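You operate a simulated robot arm through the tools that you are given. There is no shell and no other tool. Be economical: measure what you need, move in short steps, check, and stop when the job is done.

You run a simulated robot arm. Do the job below in one go: nothing can be reset, and whatever is moved stays where it is left.

Task
Pack bolt 10, spanner 17 and the cream-wheel castor in the narrow blue crate.
Fine: the bolt is in the bench drawer; shut it again.
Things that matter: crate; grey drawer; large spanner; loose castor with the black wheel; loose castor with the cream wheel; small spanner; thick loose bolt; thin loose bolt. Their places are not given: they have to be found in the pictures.

Only the result counts: the job must be done as asked and must still hold three seconds after the hand-in. Knocking over, shifting, dropping, spilling or breaking anything else fails it.

Robot
A 6-joint arm with a two-finger parallel gripper, fixed in place. Base frame: the origin is at the foot of the arm, x ahead of it, y to its left, z up; the work surface is at about z = 760. Lengths are in mm, angles in degrees, forces in N, time in s.
With the tool pointing down near the work surface it reaches from about 180 to 760 mm from the base axis. Its first joint turns from -166.0 to 166.0 degrees. Payload 3.91 kg.
Tool frame: the origin (TCP) lies between the finger pads and is the grasp point; the fingertips stand 30 mm ahead of it; z points along the fingers, y is the line along which they close. The gripper opens to 110 mm. The fingers are 20 mm wide and 10 mm thick; the gripper's body (48 by 112 mm) begins 55 mm behind the TCP.
Orientation is that of the tool frame in the base frame, as [roll, pitch, yaw] about the fixed x, y, z axes, in that order (R = Rz(yaw) Ry(pitch) Rx(roll)). With the fingers straight down and closing along the base's y, the tool's x points along the base's -x, its y along +y and its z along -z.

Tools
- The arm moves only by the tool send_rows. Its argument "moves" is a list of rows, each an object of numbers (a shift or turn left out is 0, a gripper value left out holds the last): "dx", "dy", "dz": the shift along the tool's x, y, z in units of 100 mm (1.0 is 100 mm); "rx", "ry", "rz": the turn, a rotation vector about the tool's x, y, z in units of 120 degrees (1.0 is 120 degrees). In form: [{"dx": .., "dy": .., "dz": .., "rx": .., "ry": .., "rz": ..}, ...]. A call has 1 to 10 rows; each row is the pose to reach, as a shift and turn from the pose commanded when the call began, along the tool's axes at that moment. "hand" is the opening, from 0 (shut) to 1 (fully open), set as the call begins (left out, the last holds). A call with a number of a shift or a turn outside -1 to 1 is refused whole. Rows are played at 5 a second. More than 50 mm and 8.6 degrees between two rows, or a gripper value outside its range, and nothing of the call is played. Where a pose cannot be reached the arm comes as near as it can. A force on the tool above 80 N (or 10 N above the force at the start of the call, whichever is more), or a blocked arm, ends the call early, and 0.2 s more pass. The fingers move at their own pace (about 45 mm/s each) and stop on an object; they squeeze with about 24 N. The grip force told is the motor's: it shows also when the fingers shut on nothing. Time passes only in rows, and 0.2 s behind the last, so rows that repeat a pose let the fingers close. The reply holds the time, the measured pose of the TCP, the force on the tool along the base axes, the opening and the grip force, in the units named above and with some noise, with the torque about the TCP (base axes, N m) and any sound that the robot's microphone picked up.
- Cameras (640 x 400 px; columns grow to the right, rows downward): "scene" is fixed at [400.5, -650.7, 1470.4]; the picture's right is [1.00, 0.09, 0.00], its down [0.07, -0.73, -0.68] and it looks along [-0.06, 0.68, -0.73] (base axes); focal length 333 px, centre (320, 200). "wrist" rides on the gripper at [71, 22, -107] in the tool frame; the picture's right is [-0.29, 0.96, 0.00], its down [-0.76, -0.23, -0.61] and it looks along [-0.58, -0.18, 0.79] (tool axes); focal length 243 px, centre (320, 200).
- snapshot(camera): a new picture of that camera. It takes no simulated time.
- slide_trunk(by): slides the trunk up (or, below 0, down) by that many mm; the arm rides with it, the base frame stays. It gives what a move gives, with no picture.
- probe_pixels(camera, pixels): for up to 12 pixels [column, row] of the newest picture of that camera ("zoom" is the newest enlarged one), the place [x, y, z] in the base frame of the surface seen there, good to about 2 mm. It takes no simulated time.
- close_up(camera, box): a new picture of the part [left, top, right, bottom] of that camera's present view, enlarged. It takes no simulated time.
- job_done(): hands the job in; it is judged then, once.

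Work in short steps. Measure before you move; look again where a grasp or a placing could have gone wrong, and mend it. You have 80 turns and 38 pictures in all, those below and enlarged ones among them. Open the gripper and draw the arm clear of the work before you hand the job in, unless the task says otherwise; then end with one line.

The tools are called after "Request:" as a command line: name --argument value ..., lists and objects as JSON in quotes. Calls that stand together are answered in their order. send_rows: Moves the arm, as the interface text tells. Its arguments: {"type":"object","properties":{"moves":{"type":"array","items":{"type":"object","properties":{"dx":{"type":"number"},"dy":{"type":"number"},"dz":{"type":"number"},"rx":{"type":"number"},"ry":{"type":"number"},"rz":{"type":"number"}}}},"hand":{"type":"number"}},"required":["moves"]} The other tools are called the same way: slide_trunk (by) slides the trunk up or down; snapshot (camera) takes a picture; probe_pixels (camera, pixels) gives the place of the surface under pixels of a picture; close_up (camera, box) takes an enlarged picture of a part of a camera's view; job_done () hands the job in.

At the start:

```text
clock: 0.0
tcp_pos: [469.7, -15.8, 1014.6]
tool_rot: [180.0, 0.0, 180.0]
wrist_force: [-0.8, 0.7, -0.2]
torque: [0.03, -0.01, -0.01]
gripper_width: 110.2
grip_force: 0.0
trunk travel left (down, up): [-475.0, 115.0]
```

scene: 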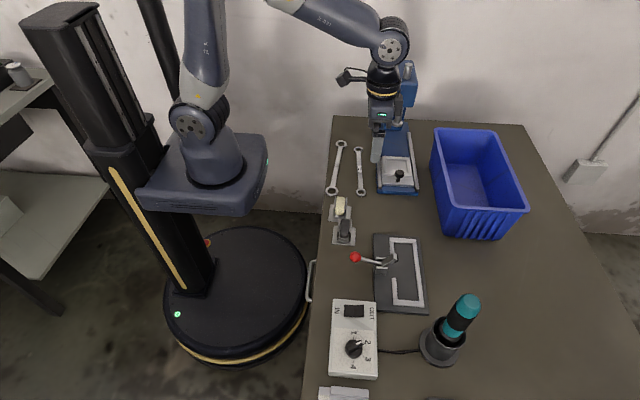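
wrist: 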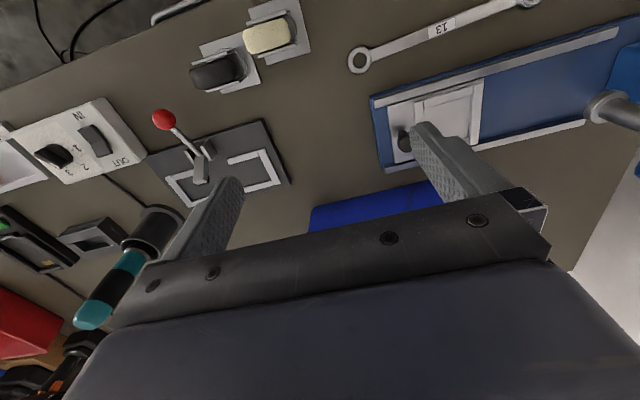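

The scene shows two spanners near (336,165) and (360,170), two castors near (340,207) and (344,232), the crate at (480,185), and a possible drawer handle at (311,280). I enlarge those areas.

Request:
close_up --camera "scene" --box '[300, 120, 460, 220]'

Request:
close_up --camera "scene" --box '[280, 200, 440, 300]'

Request:
probe_pixels --camera "scene" --pixels '[[311, 264], [308, 280], [308, 300], [341, 143], [332, 191], [358, 150], [361, 193], [340, 207], [344, 230], [319, 240], [322, 285], [337, 168]]'

```text
4.00 times, centred on (380, 170) of scene
```

zoom: 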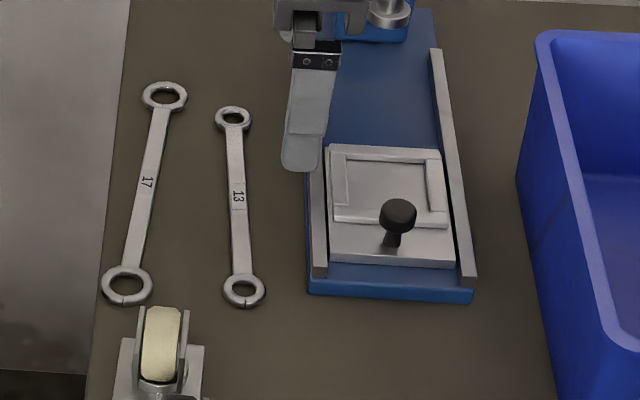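

```text
4.00 times, centred on (360, 250) of scene
```

zoom: 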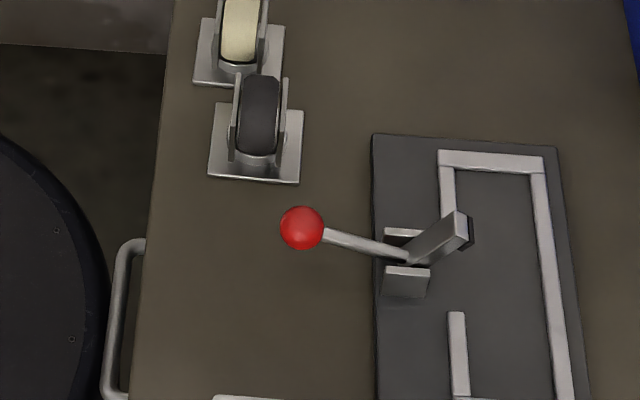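

```text
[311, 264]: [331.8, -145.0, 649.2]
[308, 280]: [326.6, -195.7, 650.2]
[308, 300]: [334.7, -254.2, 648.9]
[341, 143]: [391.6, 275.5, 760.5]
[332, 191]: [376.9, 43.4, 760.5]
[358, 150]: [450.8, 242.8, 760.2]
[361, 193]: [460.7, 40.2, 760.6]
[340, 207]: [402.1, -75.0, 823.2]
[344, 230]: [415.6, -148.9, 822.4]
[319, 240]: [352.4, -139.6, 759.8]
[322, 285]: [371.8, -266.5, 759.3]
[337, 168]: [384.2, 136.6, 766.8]
```

Spanner 17 is the left, longer one. The drawer handle is a bar at about x 330, y -145..-254, z 650. I probe the crate, castors, and robot parts next.

Request:
probe_pixels --camera "scene" --pixels '[[433, 131], [496, 131], [528, 209], [461, 206], [475, 170], [490, 195], [455, 150], [500, 165], [215, 205], [260, 140], [240, 330], [470, 225]]'

Request:
close_up --camera "scene" --box '[320, 190, 368, 250]'

Request:
close_up --camera "scene" --box '[420, 110, 548, 250]'

```text
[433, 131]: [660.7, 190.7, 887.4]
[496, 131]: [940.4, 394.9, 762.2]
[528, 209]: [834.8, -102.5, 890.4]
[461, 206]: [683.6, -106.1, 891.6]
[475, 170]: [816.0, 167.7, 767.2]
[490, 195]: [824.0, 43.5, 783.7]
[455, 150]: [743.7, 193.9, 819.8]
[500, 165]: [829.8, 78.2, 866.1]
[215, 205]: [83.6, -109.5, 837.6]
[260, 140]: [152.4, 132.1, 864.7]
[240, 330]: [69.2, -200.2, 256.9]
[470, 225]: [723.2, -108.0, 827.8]
```

```text
6.67 times, centred on (344, 220) of scene
```

zoom: 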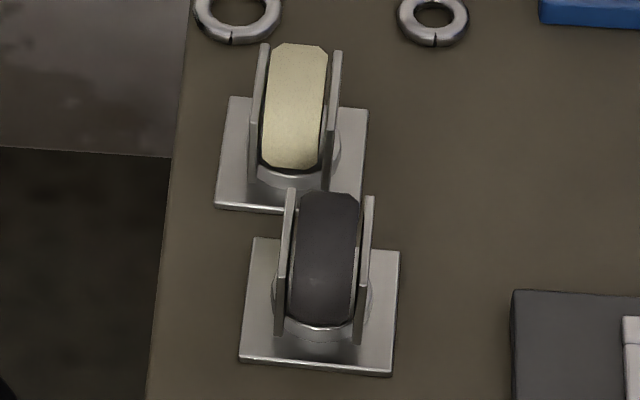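

```text
2.86 times, centred on (484, 180) of scene
```

zoom: 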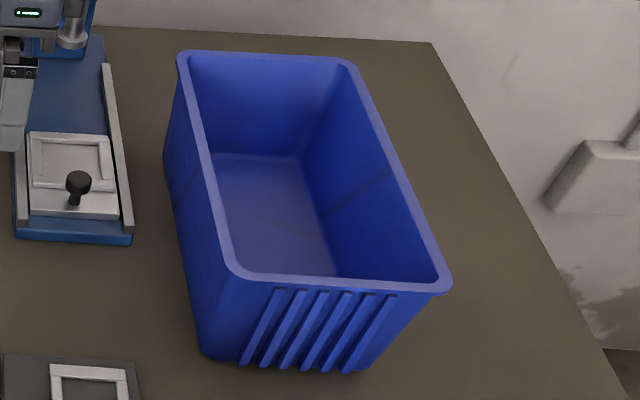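

The crate is clear (rim z≈890, floor z≈767). I first swing back toward the drawer side while turning the tool so it will close along x.

Request:
send_rows --hand 1 --moves '[{"dx": 0.1, "dy": -0.1, "rz": -0.06}, {"dx": 0.2, "dy": -0.2, "rz": -0.12}, {"dx": 0.3, "dy": -0.3, "rz": -0.18}, {"dx": 0.4, "dy": -0.4, "rz": -0.24}, {"dx": 0.5, "dy": -0.5, "rz": -0.3}, {"dx": 0.6, "dy": -0.6, "rz": -0.36}, {"dx": 0.7, "dy": -0.7, "rz": -0.42}, {"dx": 0.8, "dy": -0.8, "rz": -0.48}, {"dx": 0.9, "dy": -0.9, "rz": -0.54}, {"dx": 1.0, "dy": -0.95, "rz": -0.6}]'

```text
clock: 2.2
tcp_pos: [369.8, -109.8, 1013.6]
tool_rot: [-180.0, 0.0, -108.0]
wrist_force: [0.2, 0.4, -0.1]
torque: [-0.02, -0.03, 0.01]
gripper_width: 109.8
grip_force: 0.0
trunk travel left (down, up): [-475.0, 115.0]
```

Motion works as expected; I continue toward the handle and finish the yaw.

Request:
send_rows --moves '[{"dx": 0.32, "dy": 0.18, "rz": -0.05}, {"dx": 0.64, "dy": 0.36, "rz": -0.1}, {"dx": 0.96, "dy": 0.529, "rz": -0.15}]'

```text
clock: 3.0
tcp_pos: [288.6, -184.9, 1013.8]
tool_rot: [-180.0, 0.0, -90.0]
wrist_force: [-0.5, -0.3, -0.1]
torque: [-0.01, 0.03, -0.02]
gripper_width: 110.0
grip_force: 0.1
trunk travel left (down, up): [-475.0, 115.0]
```

Now I tilt the tool 45° forward while descending 100 mm.

Request:
send_rows --moves '[{"dz": 0.16, "dy": 0.1, "rx": 0.0625}, {"dz": 0.33, "dy": 0.2, "rx": 0.125}, {"dz": 0.5, "dy": 0.3, "rx": 0.1875}, {"dz": 0.66, "dy": 0.4, "rx": 0.25}, {"dz": 0.83, "dy": 0.5, "rx": 0.3125}, {"dz": 1.0, "dy": 0.6, "rx": 0.375}]'

Request:
snapshot --camera "wrist"

Request:
snapshot --camera "scene"

```text
clock: 4.4
tcp_pos: [290.5, -100.6, 1010.5]
tool_rot: [-139.2, 2.8, -91.7]
wrist_force: [-0.1, 0.3, 0.2]
torque: [0.03, -0.04, 0.0]
gripper_width: 109.9
grip_force: 0.1
out of reach, approached as far as the arm can: row 4, 5, 6
trunk travel left (down, up): [-475.0, 115.0]
```

```text
31 pictures are left
```

wrist: 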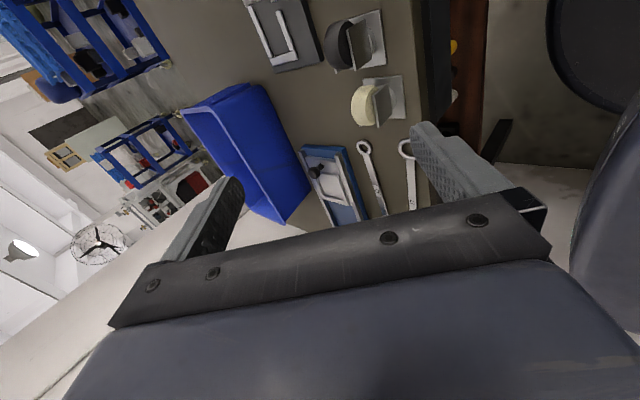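

```text
30 pictures are left
```

scene: 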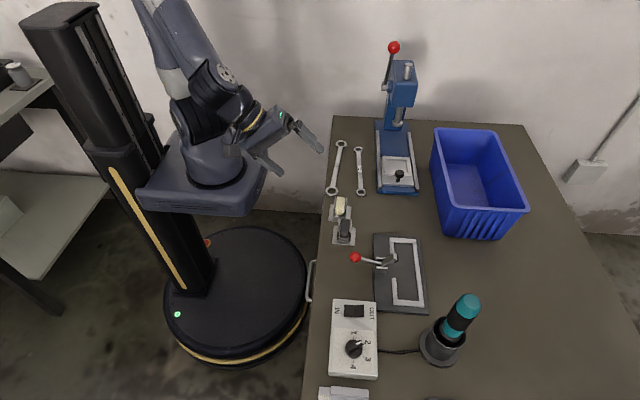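

The arm is too folded to tilt up there; I untilt while moving out and down, then will tilt at a lower height.

Request:
send_rows --moves '[{"dx": 0.2, "dy": 0.1, "dz": 0.12, "rx": -0.06}, {"dx": 0.4, "dy": 0.2, "dz": 0.24, "rx": -0.12}, {"dx": 0.6, "dy": 0.3, "dz": 0.36, "rx": -0.18}, {"dx": 0.8, "dy": 0.4, "dz": 0.48, "rx": -0.24}, {"dx": 1.0, "dy": 0.52, "dz": 0.6, "rx": -0.3}]'

```text
clock: 5.6
tcp_pos: [297.6, -197.6, 950.6]
tool_rot: [-171.2, 0.1, -89.9]
wrist_force: [-0.6, -0.4, -0.1]
torque: [0.0, -0.02, -0.03]
gripper_width: 109.9
grip_force: 0.1
trunk travel left (down, up): [-475.0, 115.0]
```

Now lower straight toward the front of the drawer at still small tilt.

Request:
send_rows --moves '[{"dx": 0.03, "dy": 0.17, "dz": 0.31}, {"dx": 0.06, "dy": 0.35, "dz": 0.62}, {"dx": 0.1, "dy": 0.52, "dz": 0.93}]'

Request:
snapshot --camera "wrist"

```text
clock: 6.4
tcp_pos: [258.1, -207.6, 852.2]
tool_rot: [-171.0, 0.0, -90.2]
wrist_force: [-0.2, 0.6, 0.4]
torque: [-0.02, -0.04, 0.03]
gripper_width: 110.0
grip_force: 0.0
trunk travel left (down, up): [-475.0, 115.0]
```

```text
29 pictures are left
```

wrist: 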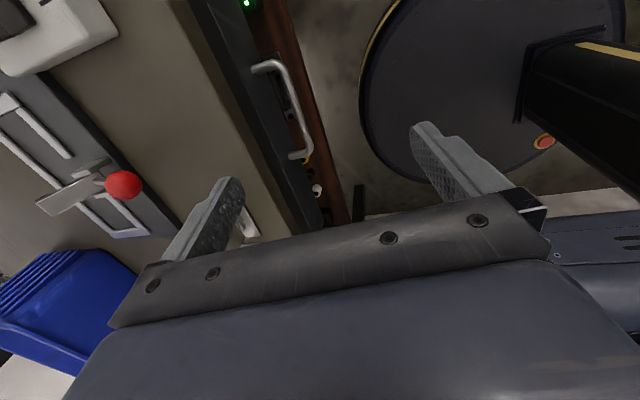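

The handle spans (262,68)–(300,155) in the wrist view; I probe the bar and the face beside it.

Request:
probe_pixels --camera "wrist" --pixels '[[290, 87], [300, 115], [307, 135], [276, 67], [294, 156], [275, 110], [265, 110], [283, 140], [240, 60], [285, 190], [236, 120], [290, 50]]'

Request:
close_up --camera "wrist" --box '[180, 0, 380, 240]'

```text
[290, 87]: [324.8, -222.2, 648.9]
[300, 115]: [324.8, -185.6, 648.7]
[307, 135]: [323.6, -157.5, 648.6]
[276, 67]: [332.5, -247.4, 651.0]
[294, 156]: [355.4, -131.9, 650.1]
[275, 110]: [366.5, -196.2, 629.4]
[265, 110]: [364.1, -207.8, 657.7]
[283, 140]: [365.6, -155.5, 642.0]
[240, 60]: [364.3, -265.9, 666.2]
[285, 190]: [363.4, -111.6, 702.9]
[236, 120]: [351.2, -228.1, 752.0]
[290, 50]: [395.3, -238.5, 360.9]
```

```text
1.67 times, centred on (280, 120) of wrist
```

zoom: 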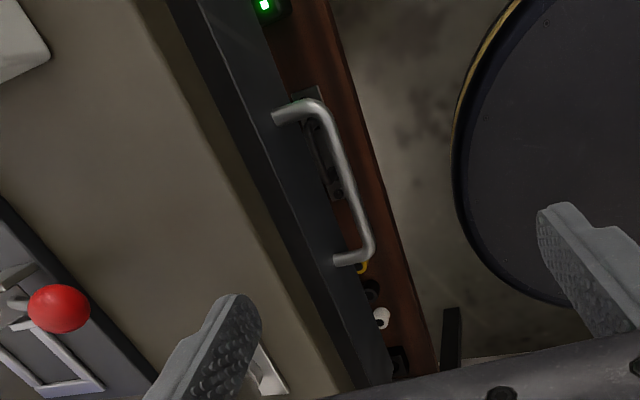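

Bar axis is about x 328, z 646, y −250..−150; face at x 364, so there's a ~30 mm gap. I tilt to 45° and descend in front, with the fingers narrowed to 30 mm.

Request:
send_rows --hand 0.28 --moves '[{"dy": 0.03, "dz": 0.2, "rx": 0.06}, {"dy": 0.06, "dz": 0.4, "rx": 0.12}, {"dy": 0.09, "dz": 0.6, "rx": 0.18}, {"dy": 0.12, "dz": 0.79, "rx": 0.24}, {"dy": 0.12, "dz": 0.79, "rx": 0.3}]'

```text
clock: 7.6
tcp_pos: [370.6, -162.3, 997.4]
tool_rot: [-141.9, 0.2, -92.1]
wrist_force: [1.3, -0.7, -0.7]
torque: [0.04, 0.04, 0.03]
gripper_width: 31.0
grip_force: 0.0
out of reach, approached as far as the arm can: row 1, 2, 3, 4, 5
trunk travel left (down, up): [-475.0, 115.0]
```

The solver bailed out upward: the wrist is too close to the shoulder there. I raise the trunk for more room and will use a smaller 30° tilt.

Request:
slide_trunk --by 110

```text
clock: 9.0
tcp_pos: [370.1, -161.2, 1108.4]
tool_rot: [-141.8, -0.1, -92.0]
wrist_force: [-0.2, -0.1, -0.3]
torque: [0.0, -0.02, -0.02]
gripper_width: 30.7
grip_force: 0.1
trunk travel left (down, up): [-585.0, 5.0]
```

Now descend with the tilt reduced to 30°.

Request:
send_rows --moves '[{"dx": 0.1, "dy": 0.2, "dz": 0.26, "rx": -0.03}, {"dx": 0.2, "dy": 0.41, "dz": 0.52, "rx": -0.067}, {"dx": 0.3, "dy": 0.616, "dz": 0.788, "rx": -0.067}]'

```text
clock: 9.8
tcp_pos: [383.7, -185.0, 1034.4]
tool_rot: [-150.8, 0.0, -92.4]
wrist_force: [0.4, -0.2, -0.5]
torque: [0.03, 0.04, -0.03]
gripper_width: 30.8
grip_force: 0.0
out of reach, approached as far as the arm can: row 1, 2, 3
trunk travel left (down, up): [-585.0, 5.0]
```

Still limited; I look at the arm posture to see what is limiting.

Request:
snapshot --camera "scene"

```text
27 pictures are left
```

scene: 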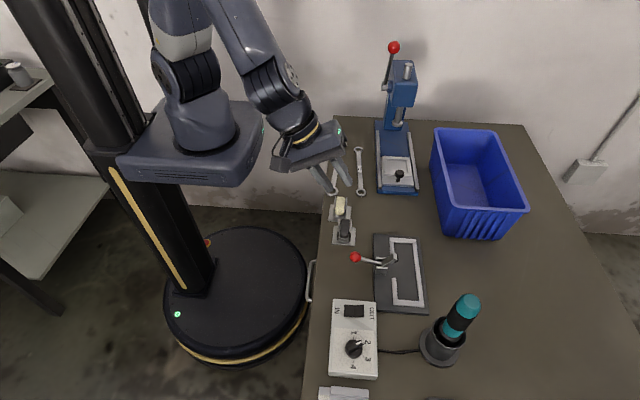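

The forearm already points steeply down, so an outward tilt runs against it; lowering the trunk below the drawer should let the arm reach in from above/behind. I pull the tool back to vertical in front of the bench first.

Request:
send_rows --moves '[{"dx": 0.0, "dy": 0.2, "dz": -0.1, "rx": -0.06}, {"dx": 0.05, "dy": 0.4, "dz": -0.2, "rx": -0.12}, {"dx": 0.1, "dy": 0.6, "dz": -0.33, "rx": -0.18}, {"dx": 0.15, "dy": 0.875, "dz": -0.485, "rx": -0.24}]'

```text
clock: 10.8
tcp_pos: [284.0, -199.1, 1031.5]
tool_rot: [-178.7, -0.1, -92.2]
wrist_force: [0.1, 0.9, 0.0]
torque: [-0.02, 0.01, 0.01]
gripper_width: 30.7
grip_force: 0.1
trunk travel left (down, up): [-585.0, 5.0]
```

Now slide the trunk down 250 mm; TCP would end at z≈781, in front of the bench edge.

Request:
slide_trunk --by -250

Request:
send_rows --moves '[{"dz": -0.4}, {"dz": -0.8}, {"dz": -1.0, "dy": 0.2}]'

Request:
slide_trunk --by -130

```text
clock: 13.4
tcp_pos: [284.7, -198.6, 782.5]
tool_rot: [-178.6, 0.0, -92.1]
wrist_force: [0.1, 0.1, 0.4]
torque: [-0.01, -0.01, 0.0]
gripper_width: 31.0
grip_force: 0.1
trunk travel left (down, up): [-335.0, 255.0]
```

```text
clock: 14.2
tcp_pos: [262.1, -198.7, 882.5]
tool_rot: [-178.8, 0.2, -92.0]
wrist_force: [0.0, -0.3, -0.1]
torque: [-0.01, 0.0, 0.0]
gripper_width: 30.6
grip_force: 0.0
trunk travel left (down, up): [-335.0, 255.0]
```

```text
clock: 15.8
tcp_pos: [262.3, -199.0, 751.3]
tool_rot: [-178.6, 0.0, -92.2]
wrist_force: [-0.7, 0.4, 0.0]
torque: [0.0, 0.02, 0.01]
gripper_width: 31.0
grip_force: 0.0
trunk travel left (down, up): [-205.0, 385.0]
```

I go up and slide another 100 mm, then try the tilt.

Request:
send_rows --moves '[{"dz": -0.4}, {"dz": -0.8}, {"dz": -1.0}]'

Request:
slide_trunk --by -110

Request:
send_rows --moves '[{"rx": 0.06}, {"rx": 0.12}, {"rx": 0.18}, {"rx": 0.24}, {"rx": 0.3, "rz": 0.01}, {"rx": 0.365, "rz": 0.018}]'

Request:
snapshot --camera "scene"

```text
clock: 16.6
tcp_pos: [259.6, -198.7, 852.3]
tool_rot: [-178.8, 0.0, -92.1]
wrist_force: [-0.3, -0.3, 0.2]
torque: [0.08, -0.03, 0.0]
gripper_width: 30.8
grip_force: 0.0
trunk travel left (down, up): [-205.0, 385.0]
```

```text
clock: 18.0
tcp_pos: [260.0, -198.4, 743.5]
tool_rot: [-178.6, 0.0, -92.1]
wrist_force: [0.5, 0.6, 0.6]
torque: [0.0, 0.04, 0.03]
gripper_width: 31.0
grip_force: 0.0
trunk travel left (down, up): [-95.0, 495.0]
```

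```text
clock: 19.4
tcp_pos: [264.1, -199.4, 742.6]
tool_rot: [-135.3, 2.1, -95.2]
wrist_force: [1.4, 0.1, 0.3]
torque: [-0.01, -0.01, -0.01]
gripper_width: 31.1
grip_force: 0.0
out of reach, approached as far as the arm can: row 6
trunk travel left (down, up): [-95.0, 495.0]
```

```text
26 pictures are left
```

scene: 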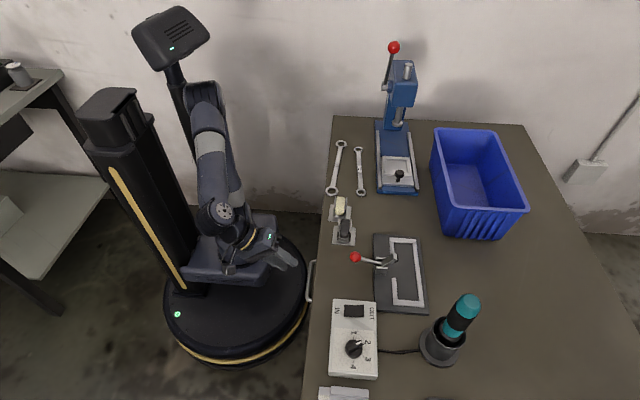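

Tilt now works (44° is the edge). I relax to ~38° and level/yaw-correct the tool, then recheck the pose.

Request:
send_rows --moves '[{"rx": -0.028, "ry": -0.008, "rz": -0.021, "dy": 0.05, "dz": 0.05}, {"rx": -0.056, "ry": -0.017, "rz": -0.042, "dy": 0.1, "dz": 0.1}]'

Request:
snapshot --camera "wrist"

```text
clock: 20.0
tcp_pos: [267.4, -193.6, 735.5]
tool_rot: [-141.5, -1.3, -88.7]
wrist_force: [0.3, 0.1, 0.0]
torque: [0.0, -0.02, -0.04]
gripper_width: 30.7
grip_force: 0.0
trunk travel left (down, up): [-95.0, 495.0]
```

```text
25 pictures are left
```

wrist: 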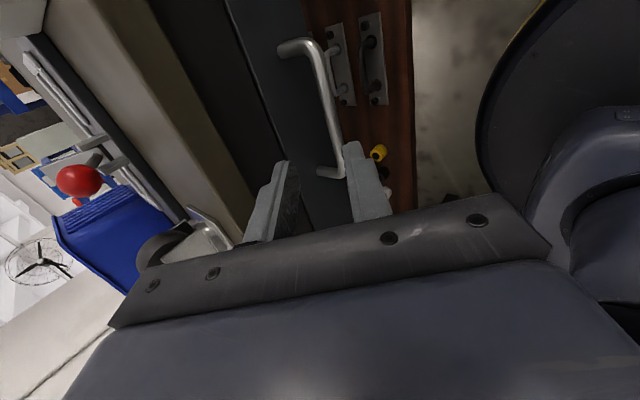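

Handle bar is now between the finger lines, (325,100) in the wrist view; I re-measure it precisely.

Request:
probe_pixels --camera "wrist" --pixels '[[318, 70], [326, 100], [321, 101], [330, 100], [334, 130], [300, 110], [285, 45], [325, 172]]'

```text
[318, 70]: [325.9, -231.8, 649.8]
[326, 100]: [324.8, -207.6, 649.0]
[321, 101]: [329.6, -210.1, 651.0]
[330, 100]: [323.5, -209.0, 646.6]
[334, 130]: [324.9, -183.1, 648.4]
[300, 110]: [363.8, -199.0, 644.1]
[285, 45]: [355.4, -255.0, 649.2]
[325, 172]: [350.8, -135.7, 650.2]
```

Bar axis confirmed ≈ (329, 645). Approach along the tool axis.

Request:
send_rows --moves '[{"dy": 0.08, "dx": 0.06, "dz": 0.2}, {"dy": 0.08, "dx": 0.06, "dz": 0.4}, {"dy": 0.08, "dx": 0.06, "dz": 0.6}, {"dy": 0.08, "dx": 0.06, "dz": 0.8}, {"dy": 0.08, "dx": 0.06, "dz": 0.94}]'

Request:
snapshot --camera "wrist"

```text
clock: 21.2
tcp_pos: [324.5, -193.9, 666.8]
tool_rot: [-142.2, -1.0, -89.3]
wrist_force: [-41.6, -6.1, -10.7]
torque: [0.04, 1.04, -0.38]
gripper_width: 32.8
grip_force: 18.6
out of reach, approached as far as the arm can: row 1, 2, 3, 4, 5
trunk travel left (down, up): [-95.0, 495.0]
```

```text
24 pictures are left
```

wrist: 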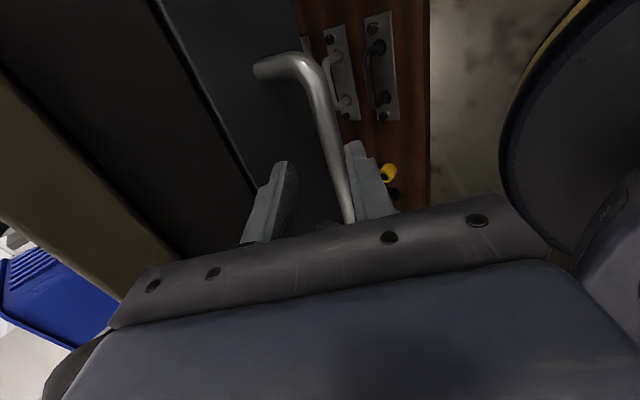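

The fingers straddle the bar but the upper finger presses the face (−42 N). I back off along +y (away from face) and ease the tilt slightly.

Request:
send_rows --moves '[{"dy": 0.04, "rx": -0.02}, {"dy": 0.09, "rx": -0.04}, {"dy": 0.09, "rx": -0.04}]'

```text
clock: 22.0
tcp_pos: [320.5, -193.0, 663.4]
tool_rot: [-146.3, -1.0, -89.0]
wrist_force: [-0.1, -0.3, -0.4]
torque: [0.02, -0.01, 0.0]
gripper_width: 30.9
grip_force: 0.0
trunk travel left (down, up): [-95.0, 495.0]
```

Contact is relieved and the bar sits 20 mm ahead of the TCP, centred to 3 mm. Close on it.

Request:
send_rows --hand 0 --moves '[{"dy": 0.02}, {"dy": 0.03}, {"dy": 0.03}, {"dy": 0.03}]'

```text
clock: 23.0
tcp_pos: [317.4, -192.9, 659.9]
tool_rot: [-146.4, -0.9, -89.0]
wrist_force: [-2.0, -2.4, 1.3]
torque: [0.78, 0.03, -0.55]
gripper_width: 11.7
grip_force: 45.1
trunk travel left (down, up): [-95.0, 495.0]
```

Gripped at 11.7 mm. Pull −x by 60 mm in small steps.

Request:
send_rows --moves '[{"dy": 0.083, "dz": -0.055}, {"dy": 0.166, "dz": -0.11}, {"dy": 0.25, "dz": -0.166}, {"dy": 0.333, "dz": -0.222}, {"dy": 0.416, "dz": -0.277}, {"dy": 0.5, "dz": -0.333}]'

```text
clock: 24.4
tcp_pos: [270.6, -185.4, 669.1]
tool_rot: [-146.9, -0.9, -89.1]
wrist_force: [-0.7, -21.5, -34.0]
torque: [-0.2, 0.56, -0.92]
gripper_width: 12.0
grip_force: 45.4
out of reach, approached as far as the arm can: row 4, 5, 6
trunk travel left (down, up): [-95.0, 495.0]
```

Pulled about 45 mm, then the reach limit distorted the path. I release, since there's now room to stand the tool more upright and regrip.

Request:
send_rows --hand 0.3 --moves '[{"dz": 0.0}, {"dz": 0.0}]'

Request:
snapshot --camera "wrist"

```text
clock: 25.0
tcp_pos: [270.2, -182.5, 671.3]
tool_rot: [-146.5, -0.9, -89.0]
wrist_force: [-1.1, -0.9, -1.3]
torque: [0.0, -0.02, 0.01]
gripper_width: 32.9
grip_force: 0.1
trunk travel left (down, up): [-95.0, 495.0]
```

```text
23 pictures are left
```

wrist: 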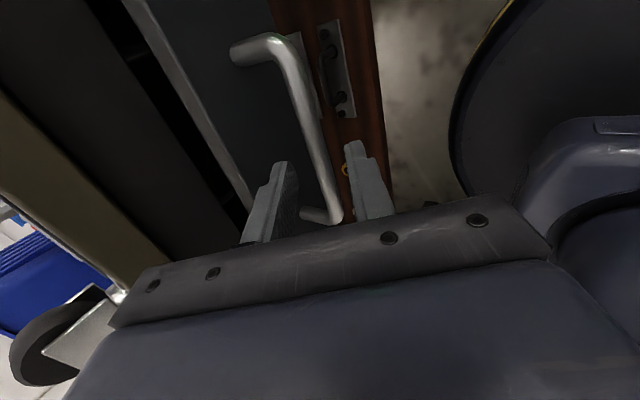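

Request:
probe_pixels --camera "wrist" --pixels '[[312, 120], [300, 90], [328, 175], [160, 30], [215, 145], [190, 60], [150, 90], [260, 120]]'

```text
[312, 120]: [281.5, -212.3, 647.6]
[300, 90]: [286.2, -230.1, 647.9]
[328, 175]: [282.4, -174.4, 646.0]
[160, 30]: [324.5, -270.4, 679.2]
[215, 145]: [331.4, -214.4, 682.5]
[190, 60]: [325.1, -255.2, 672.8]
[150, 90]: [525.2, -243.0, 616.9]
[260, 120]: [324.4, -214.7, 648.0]
```

Drawer is out 40 mm (face x≈324), bar axis ≈ (288, 645). I retreat, stand the tool at 10° tilt above the bar.

Request:
send_rows --moves '[{"dz": -0.25}, {"dz": -0.5, "rx": -0.065}, {"dz": -0.4, "dy": -0.12, "dx": 0.08, "rx": -0.13}, {"dz": -0.24, "dy": -0.255, "dx": 0.155, "rx": -0.196}]'

```text
clock: 26.0
tcp_pos: [277.2, -198.9, 705.6]
tool_rot: [-169.9, -1.0, -88.9]
wrist_force: [-0.9, 0.1, 0.4]
torque: [0.03, 0.01, -0.02]
gripper_width: 33.0
grip_force: 0.1
trunk travel left (down, up): [-95.0, 495.0]
```

Descend 43 mm along the tool axis, then close.

Request:
send_rows --moves '[{"dz": 0.2}, {"dz": 0.433}]'

Request:
send_rows --hand 0 --moves '[{"dz": 0}, {"dz": 0}, {"dz": 0}]'

```text
clock: 26.6
tcp_pos: [286.1, -200.2, 662.8]
tool_rot: [-170.0, -1.0, -89.0]
wrist_force: [1.1, 0.1, 1.0]
torque: [0.03, 0.0, -0.01]
gripper_width: 33.0
grip_force: 0.2
trunk travel left (down, up): [-95.0, 495.0]
```

```text
clock: 27.4
tcp_pos: [285.6, -201.3, 662.6]
tool_rot: [-169.9, -1.0, -89.1]
wrist_force: [1.4, 0.9, -3.7]
torque: [-0.15, -0.01, -0.64]
gripper_width: 11.5
grip_force: 45.4
trunk travel left (down, up): [-95.0, 495.0]
```

Gripped again. Pull −x 90 mm.

Request:
send_rows --moves '[{"dy": 0.15, "dz": -0.026}, {"dy": 0.3, "dz": -0.052}, {"dy": 0.45, "dz": -0.078}, {"dy": 0.6, "dz": -0.104}, {"dy": 0.75, "dz": -0.13}, {"dy": 0.887, "dz": -0.157}]'

Request:
snapshot --camera "scene"

```text
clock: 28.8
tcp_pos: [195.5, -200.5, 662.2]
tool_rot: [-169.8, -1.0, -89.0]
wrist_force: [1.0, 22.9, 27.7]
torque: [0.57, -0.1, -0.52]
gripper_width: 11.8
grip_force: 44.8
trunk travel left (down, up): [-95.0, 495.0]
```

```text
22 pictures are left
```

scene: 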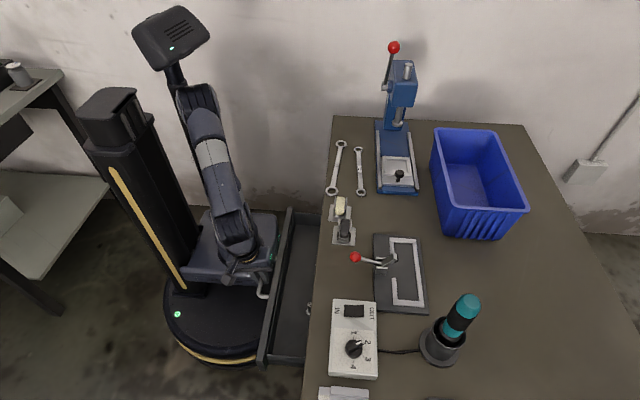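

The drawer is out ~130 mm; something lies at (309,307). Enlarge.

Request:
close_up --camera "scene" --box '[255, 200, 335, 380]'

Request:
probe_pixels --camera "scene" --pixels '[[309, 307], [308, 303], [309, 312], [285, 300], [290, 215], [263, 360], [300, 340], [270, 300], [310, 220], [262, 285]]'

```text
2.22 times, centred on (295, 290) of scene
```

zoom: 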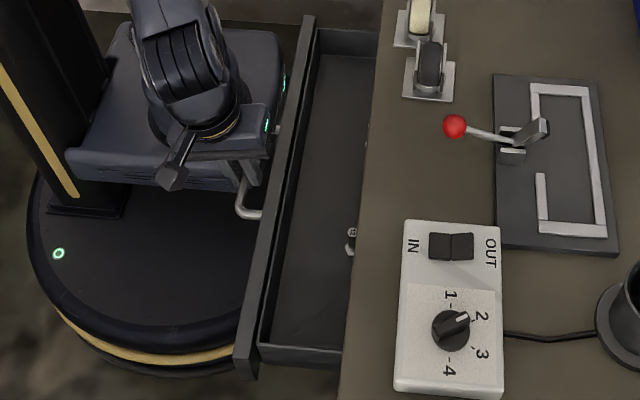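

```text
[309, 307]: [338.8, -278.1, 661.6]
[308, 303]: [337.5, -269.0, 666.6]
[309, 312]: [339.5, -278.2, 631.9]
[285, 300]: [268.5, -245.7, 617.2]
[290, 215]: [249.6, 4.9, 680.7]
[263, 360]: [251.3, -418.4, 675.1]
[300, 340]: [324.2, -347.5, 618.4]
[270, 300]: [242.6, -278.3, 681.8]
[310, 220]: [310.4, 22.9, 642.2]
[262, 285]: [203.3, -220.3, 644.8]
```

A bolt stands at about (339,−275) with its head at z≈662, partly under the bench edge. I pull 55 mm more so that bolts are reachable.

Request:
send_rows --moves '[{"dy": 0.12, "dz": -0.021}, {"dy": 0.24, "dz": -0.042}, {"dy": 0.36, "dz": -0.063}, {"dy": 0.48, "dz": -0.085}, {"dy": 0.54, "dz": -0.095}]'

Request:
close_up --camera "scene" --box '[225, 200, 335, 380]'

```text
clock: 30.0
tcp_pos: [140.3, -200.7, 662.0]
tool_rot: [-169.9, -0.8, -88.8]
wrist_force: [0.0, 31.1, 18.3]
torque: [0.57, -0.07, -0.44]
gripper_width: 11.6
grip_force: 44.5
trunk travel left (down, up): [-95.0, 495.0]
```

```text
2.22 times, centred on (280, 290) of scene
```

zoom: 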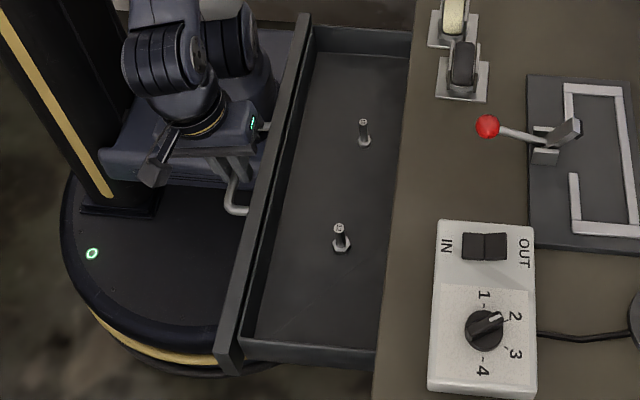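

Two bolts stand on their heads in the drawer. Open the gripper off the bar first, and zoom in on both bolts.

Request:
close_up --camera "scene" --box '[278, 245, 310, 317]'

Request:
probe_pixels --camera "zoom" --pixels '[[320, 200]]'

Request:
send_rows --hand 0.3 --moves '[{"dz": 0}, {"dz": 0}]'

```text
5.56 times, centred on (294, 281) of scene
```

zoom: 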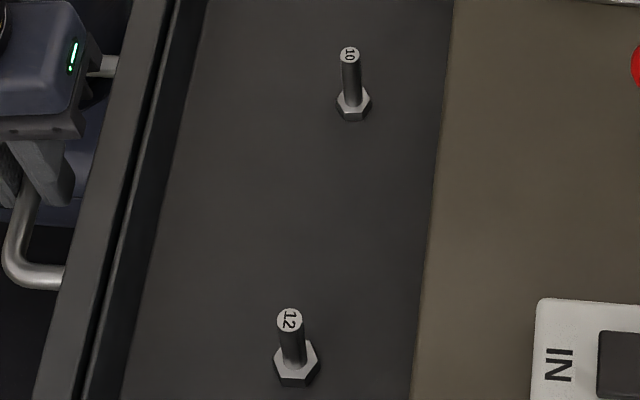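

```text
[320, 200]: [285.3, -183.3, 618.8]
```

```text
clock: 30.6
tcp_pos: [141.4, -204.0, 663.4]
tool_rot: [-169.9, -1.3, -89.1]
wrist_force: [0.6, -0.4, 0.5]
torque: [-0.01, -0.01, -0.01]
gripper_width: 32.9
grip_force: 0.1
trunk travel left (down, up): [-95.0, 495.0]
```

Bolt "10" is at zoom (350,80). I probe its top and base, and lift off the handle.

Request:
probe_pixels --camera "zoom" --pixels '[[349, 54], [350, 75], [352, 104], [345, 50], [354, 58], [290, 318], [295, 365], [120, 200], [350, 140]]'

Request:
send_rows --moves '[{"dz": -0.3}, {"dz": -0.6}, {"dz": -0.9}]'

```text
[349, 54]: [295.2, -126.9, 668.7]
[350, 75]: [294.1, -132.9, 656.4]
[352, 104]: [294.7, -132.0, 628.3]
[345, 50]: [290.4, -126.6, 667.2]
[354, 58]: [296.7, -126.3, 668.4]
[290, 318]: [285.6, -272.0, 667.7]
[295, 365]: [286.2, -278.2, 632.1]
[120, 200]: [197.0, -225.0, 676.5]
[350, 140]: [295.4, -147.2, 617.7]
```

```text
clock: 31.4
tcp_pos: [126.8, -202.0, 751.8]
tool_rot: [-170.0, -1.0, -89.0]
wrist_force: [-0.1, 0.5, -0.8]
torque: [0.04, 0.01, -0.01]
gripper_width: 33.4
grip_force: 0.2
trunk travel left (down, up): [-95.0, 495.0]
```

Bolt 10 axis is (294,−127), top z 668, base 617. I straighten the tool and move toward it above.

Request:
send_rows --hand 0.45 --moves '[{"dx": -0.13, "dy": -0.3, "dz": 0.02, "rx": -0.03}, {"dx": -0.26, "dy": -0.6, "dz": 0.04, "rx": -0.06}, {"dx": -0.4, "dy": -0.953, "dz": 0.06, "rx": -0.083}]'

Request:
send_rows --moves '[{"dx": 0, "dy": -0.1, "rz": 0.071}, {"dx": -0.1, "dy": -0.2, "rz": 0.142}, {"dx": -0.2, "dy": -0.3, "rz": 0.213}, {"dx": -0.3, "dy": -0.4, "rz": 0.284}, {"dx": -0.35, "dy": -0.5, "rz": 0.355}, {"dx": -0.35, "dy": -0.6, "rz": 0.426}, {"dx": -0.35, "dy": -0.68, "rz": 0.497}, {"dx": -0.35, "dy": -0.7, "rz": 0.568}, {"dx": -0.35, "dy": -0.72, "rz": 0.639}, {"dx": -0.35, "dy": -0.72, "rz": 0.71}]'

```text
clock: 32.0
tcp_pos: [128.2, -200.9, 759.2]
tool_rot: [-176.2, -1.4, -104.5]
wrist_force: [0.2, -1.2, -0.3]
torque: [0.01, -0.01, 0.01]
gripper_width: 49.4
grip_force: 0.2
trunk travel left (down, up): [-95.0, 495.0]
stopped in row 3: the arm was blocked; the commanded pose is now the measured one
```

```text
clock: 32.9
tcp_pos: [127.6, -204.6, 761.6]
tool_rot: [-175.7, 0.2, -140.1]
wrist_force: [-0.1, 0.9, 0.2]
torque: [-0.03, 0.02, 0.01]
gripper_width: 49.6
grip_force: 0.1
trunk travel left (down, up): [-95.0, 495.0]
stopped in row 4: the arm was blocked; the commanded pose is now the measured one
```

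The arm reports being blocked; I look before moving further.

Request:
snapshot --camera "scene"

Request:
snapshot --camera "wrist"

```text
18 pictures are left
```

scene: 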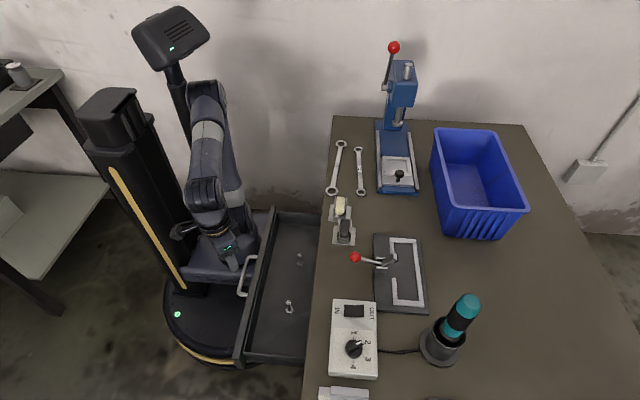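

```text
17 pictures are left
```

wrist: 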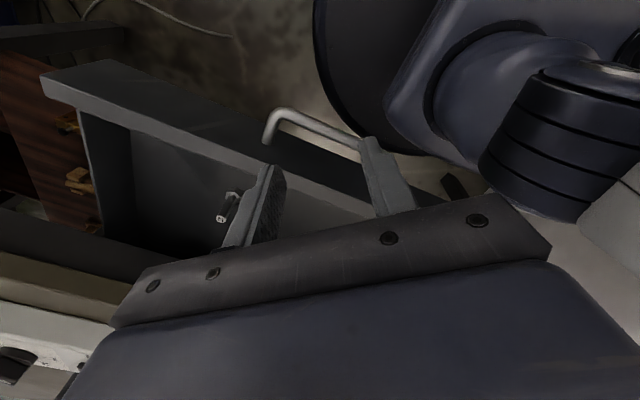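

The arm is heavily folded near its shoulder. I move straight out and up a little without turning.

Request:
send_rows --moves '[{"dx": -0.05, "dy": -0.1, "dz": -0.05}, {"dx": -0.09, "dy": -0.2, "dz": -0.1}, {"dx": -0.13, "dy": -0.3, "dz": -0.15}, {"dx": -0.18, "dy": -0.41, "dz": -0.2}]'

```text
clock: 33.9
tcp_pos: [166.3, -223.4, 782.7]
tool_rot: [-175.8, 0.2, -139.8]
wrist_force: [-0.8, -0.4, 0.1]
torque: [0.04, 0.01, 0.01]
gripper_width: 49.5
grip_force: 0.0
trunk travel left (down, up): [-95.0, 495.0]
```

Free again. Continue outward over the drawer.

Request:
send_rows --moves '[{"dx": -0.22, "dy": -0.08}, {"dx": -0.45, "dy": -0.16}, {"dx": -0.67, "dy": -0.24}, {"dx": -0.9, "dy": -0.326}]'

Request:
send_rows --moves '[{"rz": 0.065}, {"rz": 0.13}, {"rz": 0.195}, {"rz": 0.26}, {"rz": 0.32}, {"rz": 0.332, "rx": -0.03}]'

```text
clock: 34.9
tcp_pos: [256.7, -191.0, 787.0]
tool_rot: [-175.7, 0.2, -140.0]
wrist_force: [-0.1, 0.0, 0.3]
torque: [-0.03, -0.04, 0.0]
gripper_width: 49.3
grip_force: 0.1
trunk travel left (down, up): [-95.0, 495.0]
```

```text
clock: 36.3
tcp_pos: [257.0, -191.3, 787.7]
tool_rot: [179.8, 1.8, -179.9]
wrist_force: [1.4, -0.4, -0.6]
torque: [0.0, 0.02, -0.03]
gripper_width: 49.7
grip_force: 0.1
trunk travel left (down, up): [-95.0, 495.0]
```

Now vertical with closing along y. Move above the bolt.

Request:
send_rows --moves '[{"dx": -0.12, "dy": 0.2, "dz": 0.15, "ry": 0.008}, {"dx": -0.25, "dy": 0.42, "dz": 0.35, "ry": 0.015}, {"dx": -0.37, "dy": 0.643, "dz": 0.6, "ry": 0.015}]'

Request:
snapshot --camera "wrist"

```text
clock: 37.1
tcp_pos: [295.7, -126.1, 727.1]
tool_rot: [179.9, -0.1, -179.8]
wrist_force: [-0.4, -0.7, 0.2]
torque: [-0.01, 0.0, -0.05]
gripper_width: 49.7
grip_force: 0.1
trunk travel left (down, up): [-95.0, 495.0]
```

```text
16 pictures are left
```

wrist: 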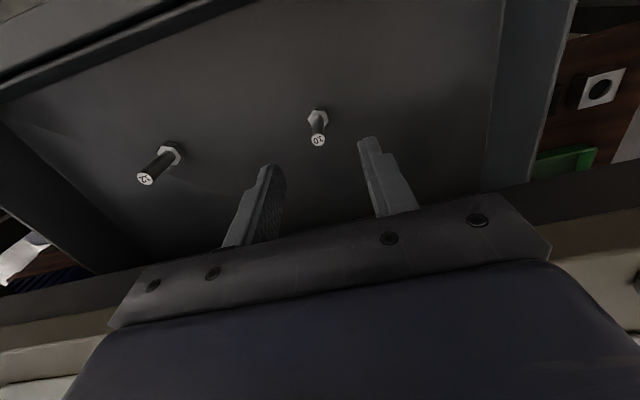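

Request:
probe_pixels --camera "wrist" --pixels '[[318, 141], [314, 138], [323, 139], [318, 125], [318, 113]]'

```text
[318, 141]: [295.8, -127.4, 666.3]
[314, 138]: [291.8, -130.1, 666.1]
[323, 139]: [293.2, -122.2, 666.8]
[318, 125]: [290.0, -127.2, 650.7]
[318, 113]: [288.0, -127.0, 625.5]
```

Bolt centre (294,−127) matches. Descend 63 mm and close.

Request:
send_rows --moves '[{"dx": 0.015, "dy": -0.005, "dz": 0.2}, {"dx": 0.015, "dy": -0.005, "dz": 0.4}, {"dx": 0.015, "dy": -0.005, "dz": 0.55}, {"dx": 0.015, "dy": -0.005, "dz": 0.63}]'

Request:
send_rows --hand 0 --moves '[{"dz": 0}, {"dz": 0}, {"dz": 0}, {"dz": 0}]'

Request:
send_rows --moves '[{"dz": -0.15}, {"dz": -0.35}, {"dz": -0.7}, {"dz": -1.0}]'

```text
clock: 38.1
tcp_pos: [292.3, -127.6, 664.5]
tool_rot: [179.9, -0.1, -179.6]
wrist_force: [-0.2, 1.1, -0.8]
torque: [0.02, 0.01, 0.0]
gripper_width: 49.7
grip_force: 0.1
trunk travel left (down, up): [-95.0, 495.0]
```

```text
clock: 39.1
tcp_pos: [291.5, -126.7, 664.6]
tool_rot: [179.9, -0.1, -179.8]
wrist_force: [-0.3, 0.7, -0.2]
torque: [0.03, -0.02, 0.03]
gripper_width: 9.1
grip_force: 23.9
trunk travel left (down, up): [-95.0, 495.0]
```

```text
clock: 40.1
tcp_pos: [294.0, -126.3, 765.6]
tool_rot: [179.9, 0.0, -179.8]
wrist_force: [0.9, 0.5, 0.1]
torque: [0.0, -0.03, -0.02]
gripper_width: 8.9
grip_force: 24.1
trunk travel left (down, up): [-95.0, 495.0]
```

Bolt 10 is held (9 mm). I raise the trunk so the arm can reach the crate.

Request:
slide_trunk --by 300

Request:
snapshot --camera "wrist"

```text
clock: 43.3
tcp_pos: [295.9, -126.3, 888.3]
tool_rot: [180.0, -0.4, -179.9]
wrist_force: [1.3, 0.5, -1.5]
torque: [-0.02, 0.03, -0.02]
gripper_width: 9.2
grip_force: 24.4
trunk travel left (down, up): [-220.0, 370.0]
stopped: the arm was blocked; the commanded pose is now the measured one
```

```text
15 pictures are left
```

wrist: 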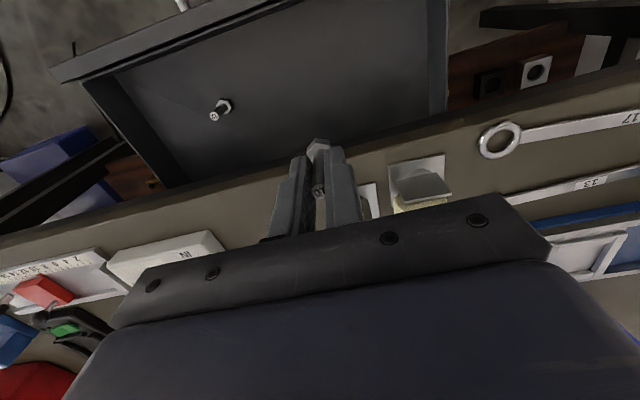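

The platform came up under the open drawer and stopped. I lower it again to clear and will work from this low trunk until the drawer is shut.

Request:
slide_trunk --by -40

Request:
snapshot --camera "scene"

```text
clock: 44.1
tcp_pos: [292.6, -127.0, 850.8]
tool_rot: [179.9, -0.1, -179.7]
wrist_force: [-0.5, -0.5, -0.3]
torque: [0.01, 0.0, 0.0]
gripper_width: 9.1
grip_force: 23.8
trunk travel left (down, up): [-180.0, 410.0]
```

```text
14 pictures are left
```

scene: 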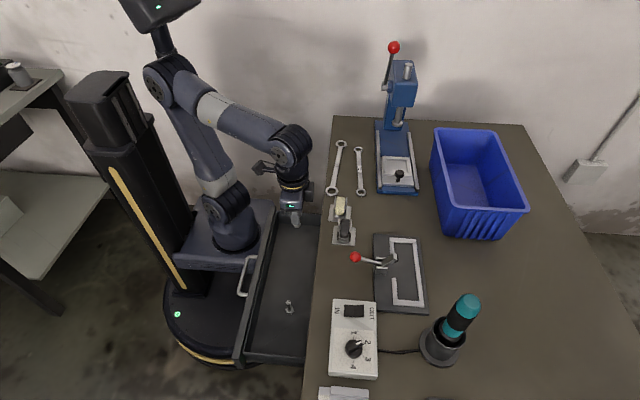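

Bolt 12 still stands and the drawer is fine. Raise, then travel to the crate at height.

Request:
send_rows --moves '[{"dz": -0.4}, {"dz": -0.8}, {"dx": -0.3, "dz": -1.0}, {"dx": -0.65, "dz": -1.0}, {"dx": -1.0, "dz": -1.0}]'

Request:
send_rows --moves '[{"dx": -0.4, "dz": -0.1}, {"dx": -0.8, "dy": 0.2, "dz": -0.1}, {"dx": -1.0, "dy": 0.4, "dz": -0.1}]'

Request:
send_rows --moves '[{"dx": -0.4, "dy": 0.2}, {"dx": -0.8, "dy": 0.3}, {"dx": -1.0, "dy": 0.4}]'

Request:
send_rows --moves '[{"dx": -0.4}, {"dx": -0.8}, {"dx": -1.0}]'

```text
clock: 45.3
tcp_pos: [394.4, -127.9, 950.6]
tool_rot: [179.9, -0.1, -179.7]
wrist_force: [-0.1, -0.6, 0.3]
torque: [-0.03, -0.02, -0.02]
gripper_width: 8.8
grip_force: 24.6
trunk travel left (down, up): [-180.0, 410.0]
```

```text
clock: 46.1
tcp_pos: [492.6, -85.9, 958.5]
tool_rot: [179.9, -0.2, -179.7]
wrist_force: [-0.1, 0.6, 0.5]
torque: [0.01, -0.06, -0.02]
gripper_width: 8.8
grip_force: 24.0
trunk travel left (down, up): [-180.0, 410.0]
```

```text
clock: 46.9
tcp_pos: [586.6, -46.5, 949.0]
tool_rot: [179.9, 0.0, -179.8]
wrist_force: [0.4, -0.4, -0.3]
torque: [0.05, -0.03, -0.01]
gripper_width: 9.2
grip_force: 24.0
out of reach, approached as far as the arm can: row 3
trunk travel left (down, up): [-180.0, 410.0]
```

```text
clock: 47.7
tcp_pos: [623.4, -42.3, 918.7]
tool_rot: [179.9, 0.0, -179.8]
wrist_force: [0.6, -0.8, -0.2]
torque: [0.03, 0.01, -0.01]
gripper_width: 8.9
grip_force: 24.4
out of reach, approached as far as the arm can: row 1, 2, 3
trunk travel left (down, up): [-180.0, 410.0]
```

With the trunk low the crate is out of reach. The bolt stands stably on its head, so I park it on the empty bench spot around (560,−45), then shut the drawer with a free hand.

Request:
send_rows --moves '[{"dx": 0.3}, {"dx": 0.63}, {"dx": 0.63, "dz": 0.3}, {"dx": 0.63, "dz": 0.5}]'

Request:
snapshot --camera "wrist"

```text
clock: 48.7
tcp_pos: [558.5, -43.0, 871.0]
tool_rot: [179.9, -0.2, -179.8]
wrist_force: [-0.5, -0.2, -1.0]
torque: [0.0, 0.05, -0.06]
gripper_width: 9.1
grip_force: 24.0
trunk travel left (down, up): [-180.0, 410.0]
```

```text
13 pictures are left
```

wrist: 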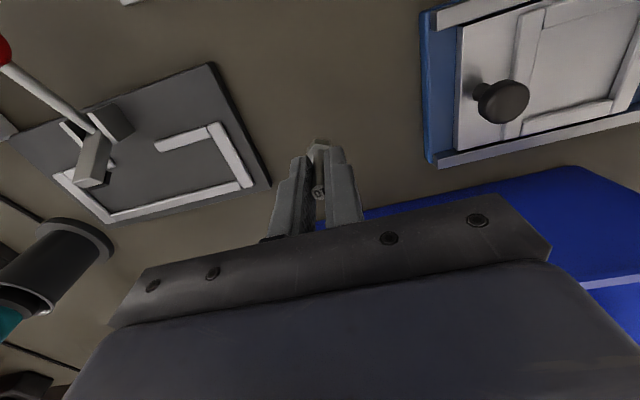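

Spot is clear. Lower until the head meets the bench (z ≈ 807.5) and look at forces.

Request:
send_rows --moves '[{"dz": 0.2}, {"dz": 0.4}, {"dz": 0.55}, {"dz": 0.61}, {"dz": 0.625}]'

```text
clock: 49.9
tcp_pos: [557.1, -43.2, 808.3]
tool_rot: [180.0, -0.1, -179.6]
wrist_force: [0.2, 0.5, 1.8]
torque: [0.0, -0.02, 0.0]
gripper_width: 9.3
grip_force: 23.8
trunk travel left (down, up): [-180.0, 410.0]
```

Slight contact (1.8 N). One more millimetre, then release and rise.

Request:
send_rows --moves '[{"dz": 0.005}, {"dz": 0.01}]'

Request:
send_rows --hand 0.4 --moves '[{"dz": 0}, {"dz": 0}, {"dz": 0}, {"dz": -0.2}, {"dz": -0.6}, {"dz": -1.0}]'

Request:
snapshot --camera "scene"

```text
clock: 50.5
tcp_pos: [558.1, -43.4, 807.4]
tool_rot: [180.0, 0.0, -179.7]
wrist_force: [1.6, 2.4, 9.0]
torque: [0.09, -0.03, -0.02]
gripper_width: 9.2
grip_force: 23.5
trunk travel left (down, up): [-180.0, 410.0]
```

```text
clock: 51.9
tcp_pos: [557.4, -47.4, 905.5]
tool_rot: [180.0, -0.2, -179.7]
wrist_force: [-0.1, 0.7, -0.9]
torque: [-0.03, 0.01, 0.01]
gripper_width: 44.4
grip_force: 0.1
trunk travel left (down, up): [-180.0, 410.0]
```

```text
12 pictures are left
```

scene: 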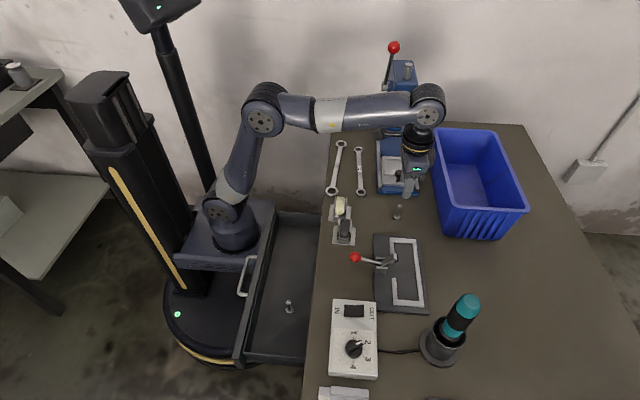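

Bolt 10 stands at (397,212) on the bench. Now return with closed fingers to push the drawer's front at y≈−300.

Request:
send_rows --hand 0 --moves '[{"dx": 0.4, "dy": -0.2}, {"dx": 0.7, "dy": -0.4}, {"dx": 1.0, "dy": -0.6}]'

Request:
send_rows --moves '[{"dx": 0.4, "dy": -0.2}, {"dx": 0.7, "dy": -0.4}, {"dx": 1.0, "dy": -0.7}]'

Request:
send_rows --moves '[{"dx": 0.4, "dy": -0.3}, {"dx": 0.7, "dy": -0.6}, {"dx": 1.0, "dy": -0.8}]'

Request:
send_rows --moves '[{"dx": 0.3, "dy": -0.2}, {"dx": 0.6, "dy": -0.4}, {"dx": 1.0, "dy": -0.42}]'

```text
clock: 52.7
tcp_pos: [455.8, -104.5, 906.0]
tool_rot: [179.8, -0.2, -179.6]
wrist_force: [0.9, -0.4, 0.8]
torque: [-0.02, 0.01, -0.01]
gripper_width: 0.0
grip_force: 24.0
trunk travel left (down, up): [-180.0, 410.0]
```

```text
clock: 53.5
tcp_pos: [357.6, -177.8, 906.2]
tool_rot: [179.9, -0.1, -179.7]
wrist_force: [1.0, 0.7, 0.0]
torque: [0.0, 0.03, -0.02]
gripper_width: 0.2
grip_force: 24.1
trunk travel left (down, up): [-180.0, 410.0]
```

```text
clock: 54.3
tcp_pos: [257.9, -254.6, 905.9]
tool_rot: [179.9, -0.1, -179.6]
wrist_force: [-0.1, 0.9, 0.2]
torque: [0.01, 0.02, -0.03]
gripper_width: 0.0
grip_force: 24.2
trunk travel left (down, up): [-180.0, 410.0]
```

```text
clock: 55.1
tcp_pos: [159.0, -295.2, 908.0]
tool_rot: [179.9, -0.1, -179.7]
wrist_force: [0.4, 0.2, -0.6]
torque: [0.03, 0.02, -0.04]
gripper_width: 0.0
grip_force: 24.3
trunk travel left (down, up): [-180.0, 410.0]
```

Check the drawer front's position before descending in front of it.

Request:
probe_pixels --camera "scene" --pixels '[[247, 310], [250, 310], [253, 310], [244, 310], [241, 335], [257, 270], [245, 275]]'

```text
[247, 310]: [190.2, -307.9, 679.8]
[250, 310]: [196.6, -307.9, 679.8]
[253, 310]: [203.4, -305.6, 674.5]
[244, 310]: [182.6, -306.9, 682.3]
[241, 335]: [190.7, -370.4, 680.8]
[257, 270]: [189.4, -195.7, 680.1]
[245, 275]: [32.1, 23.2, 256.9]
```

Front face ≈ x 180. Move to x 152 and descend to z≈680.

Request:
send_rows --moves '[{"dx": 0.07, "dz": 0.4}, {"dx": 0.07, "dz": 0.8}, {"dx": 0.07, "dz": 1.0}]'

Request:
send_rows --moves '[{"dz": 0.4}, {"dz": 0.8}, {"dz": 1.0}]'

Request:
send_rows --moves '[{"dz": 0.15}, {"dz": 0.3}]'

```text
clock: 55.9
tcp_pos: [152.0, -296.2, 807.4]
tool_rot: [179.9, 0.0, -179.7]
wrist_force: [0.5, -0.8, -0.7]
torque: [0.02, 0.01, 0.02]
gripper_width: 0.1
grip_force: 24.1
trunk travel left (down, up): [-180.0, 410.0]
```

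```text
clock: 56.7
tcp_pos: [150.3, -296.0, 707.5]
tool_rot: [179.9, -0.1, -179.7]
wrist_force: [0.3, -0.3, 1.2]
torque: [0.0, -0.03, -0.01]
gripper_width: 0.0
grip_force: 24.2
trunk travel left (down, up): [-180.0, 410.0]
```

```text
clock: 57.3
tcp_pos: [151.7, -296.7, 677.3]
tool_rot: [179.9, -0.1, -179.6]
wrist_force: [0.2, -0.4, 0.7]
torque: [0.0, 0.03, 0.05]
gripper_width: 0.1
grip_force: 23.8
trunk travel left (down, up): [-180.0, 410.0]
```

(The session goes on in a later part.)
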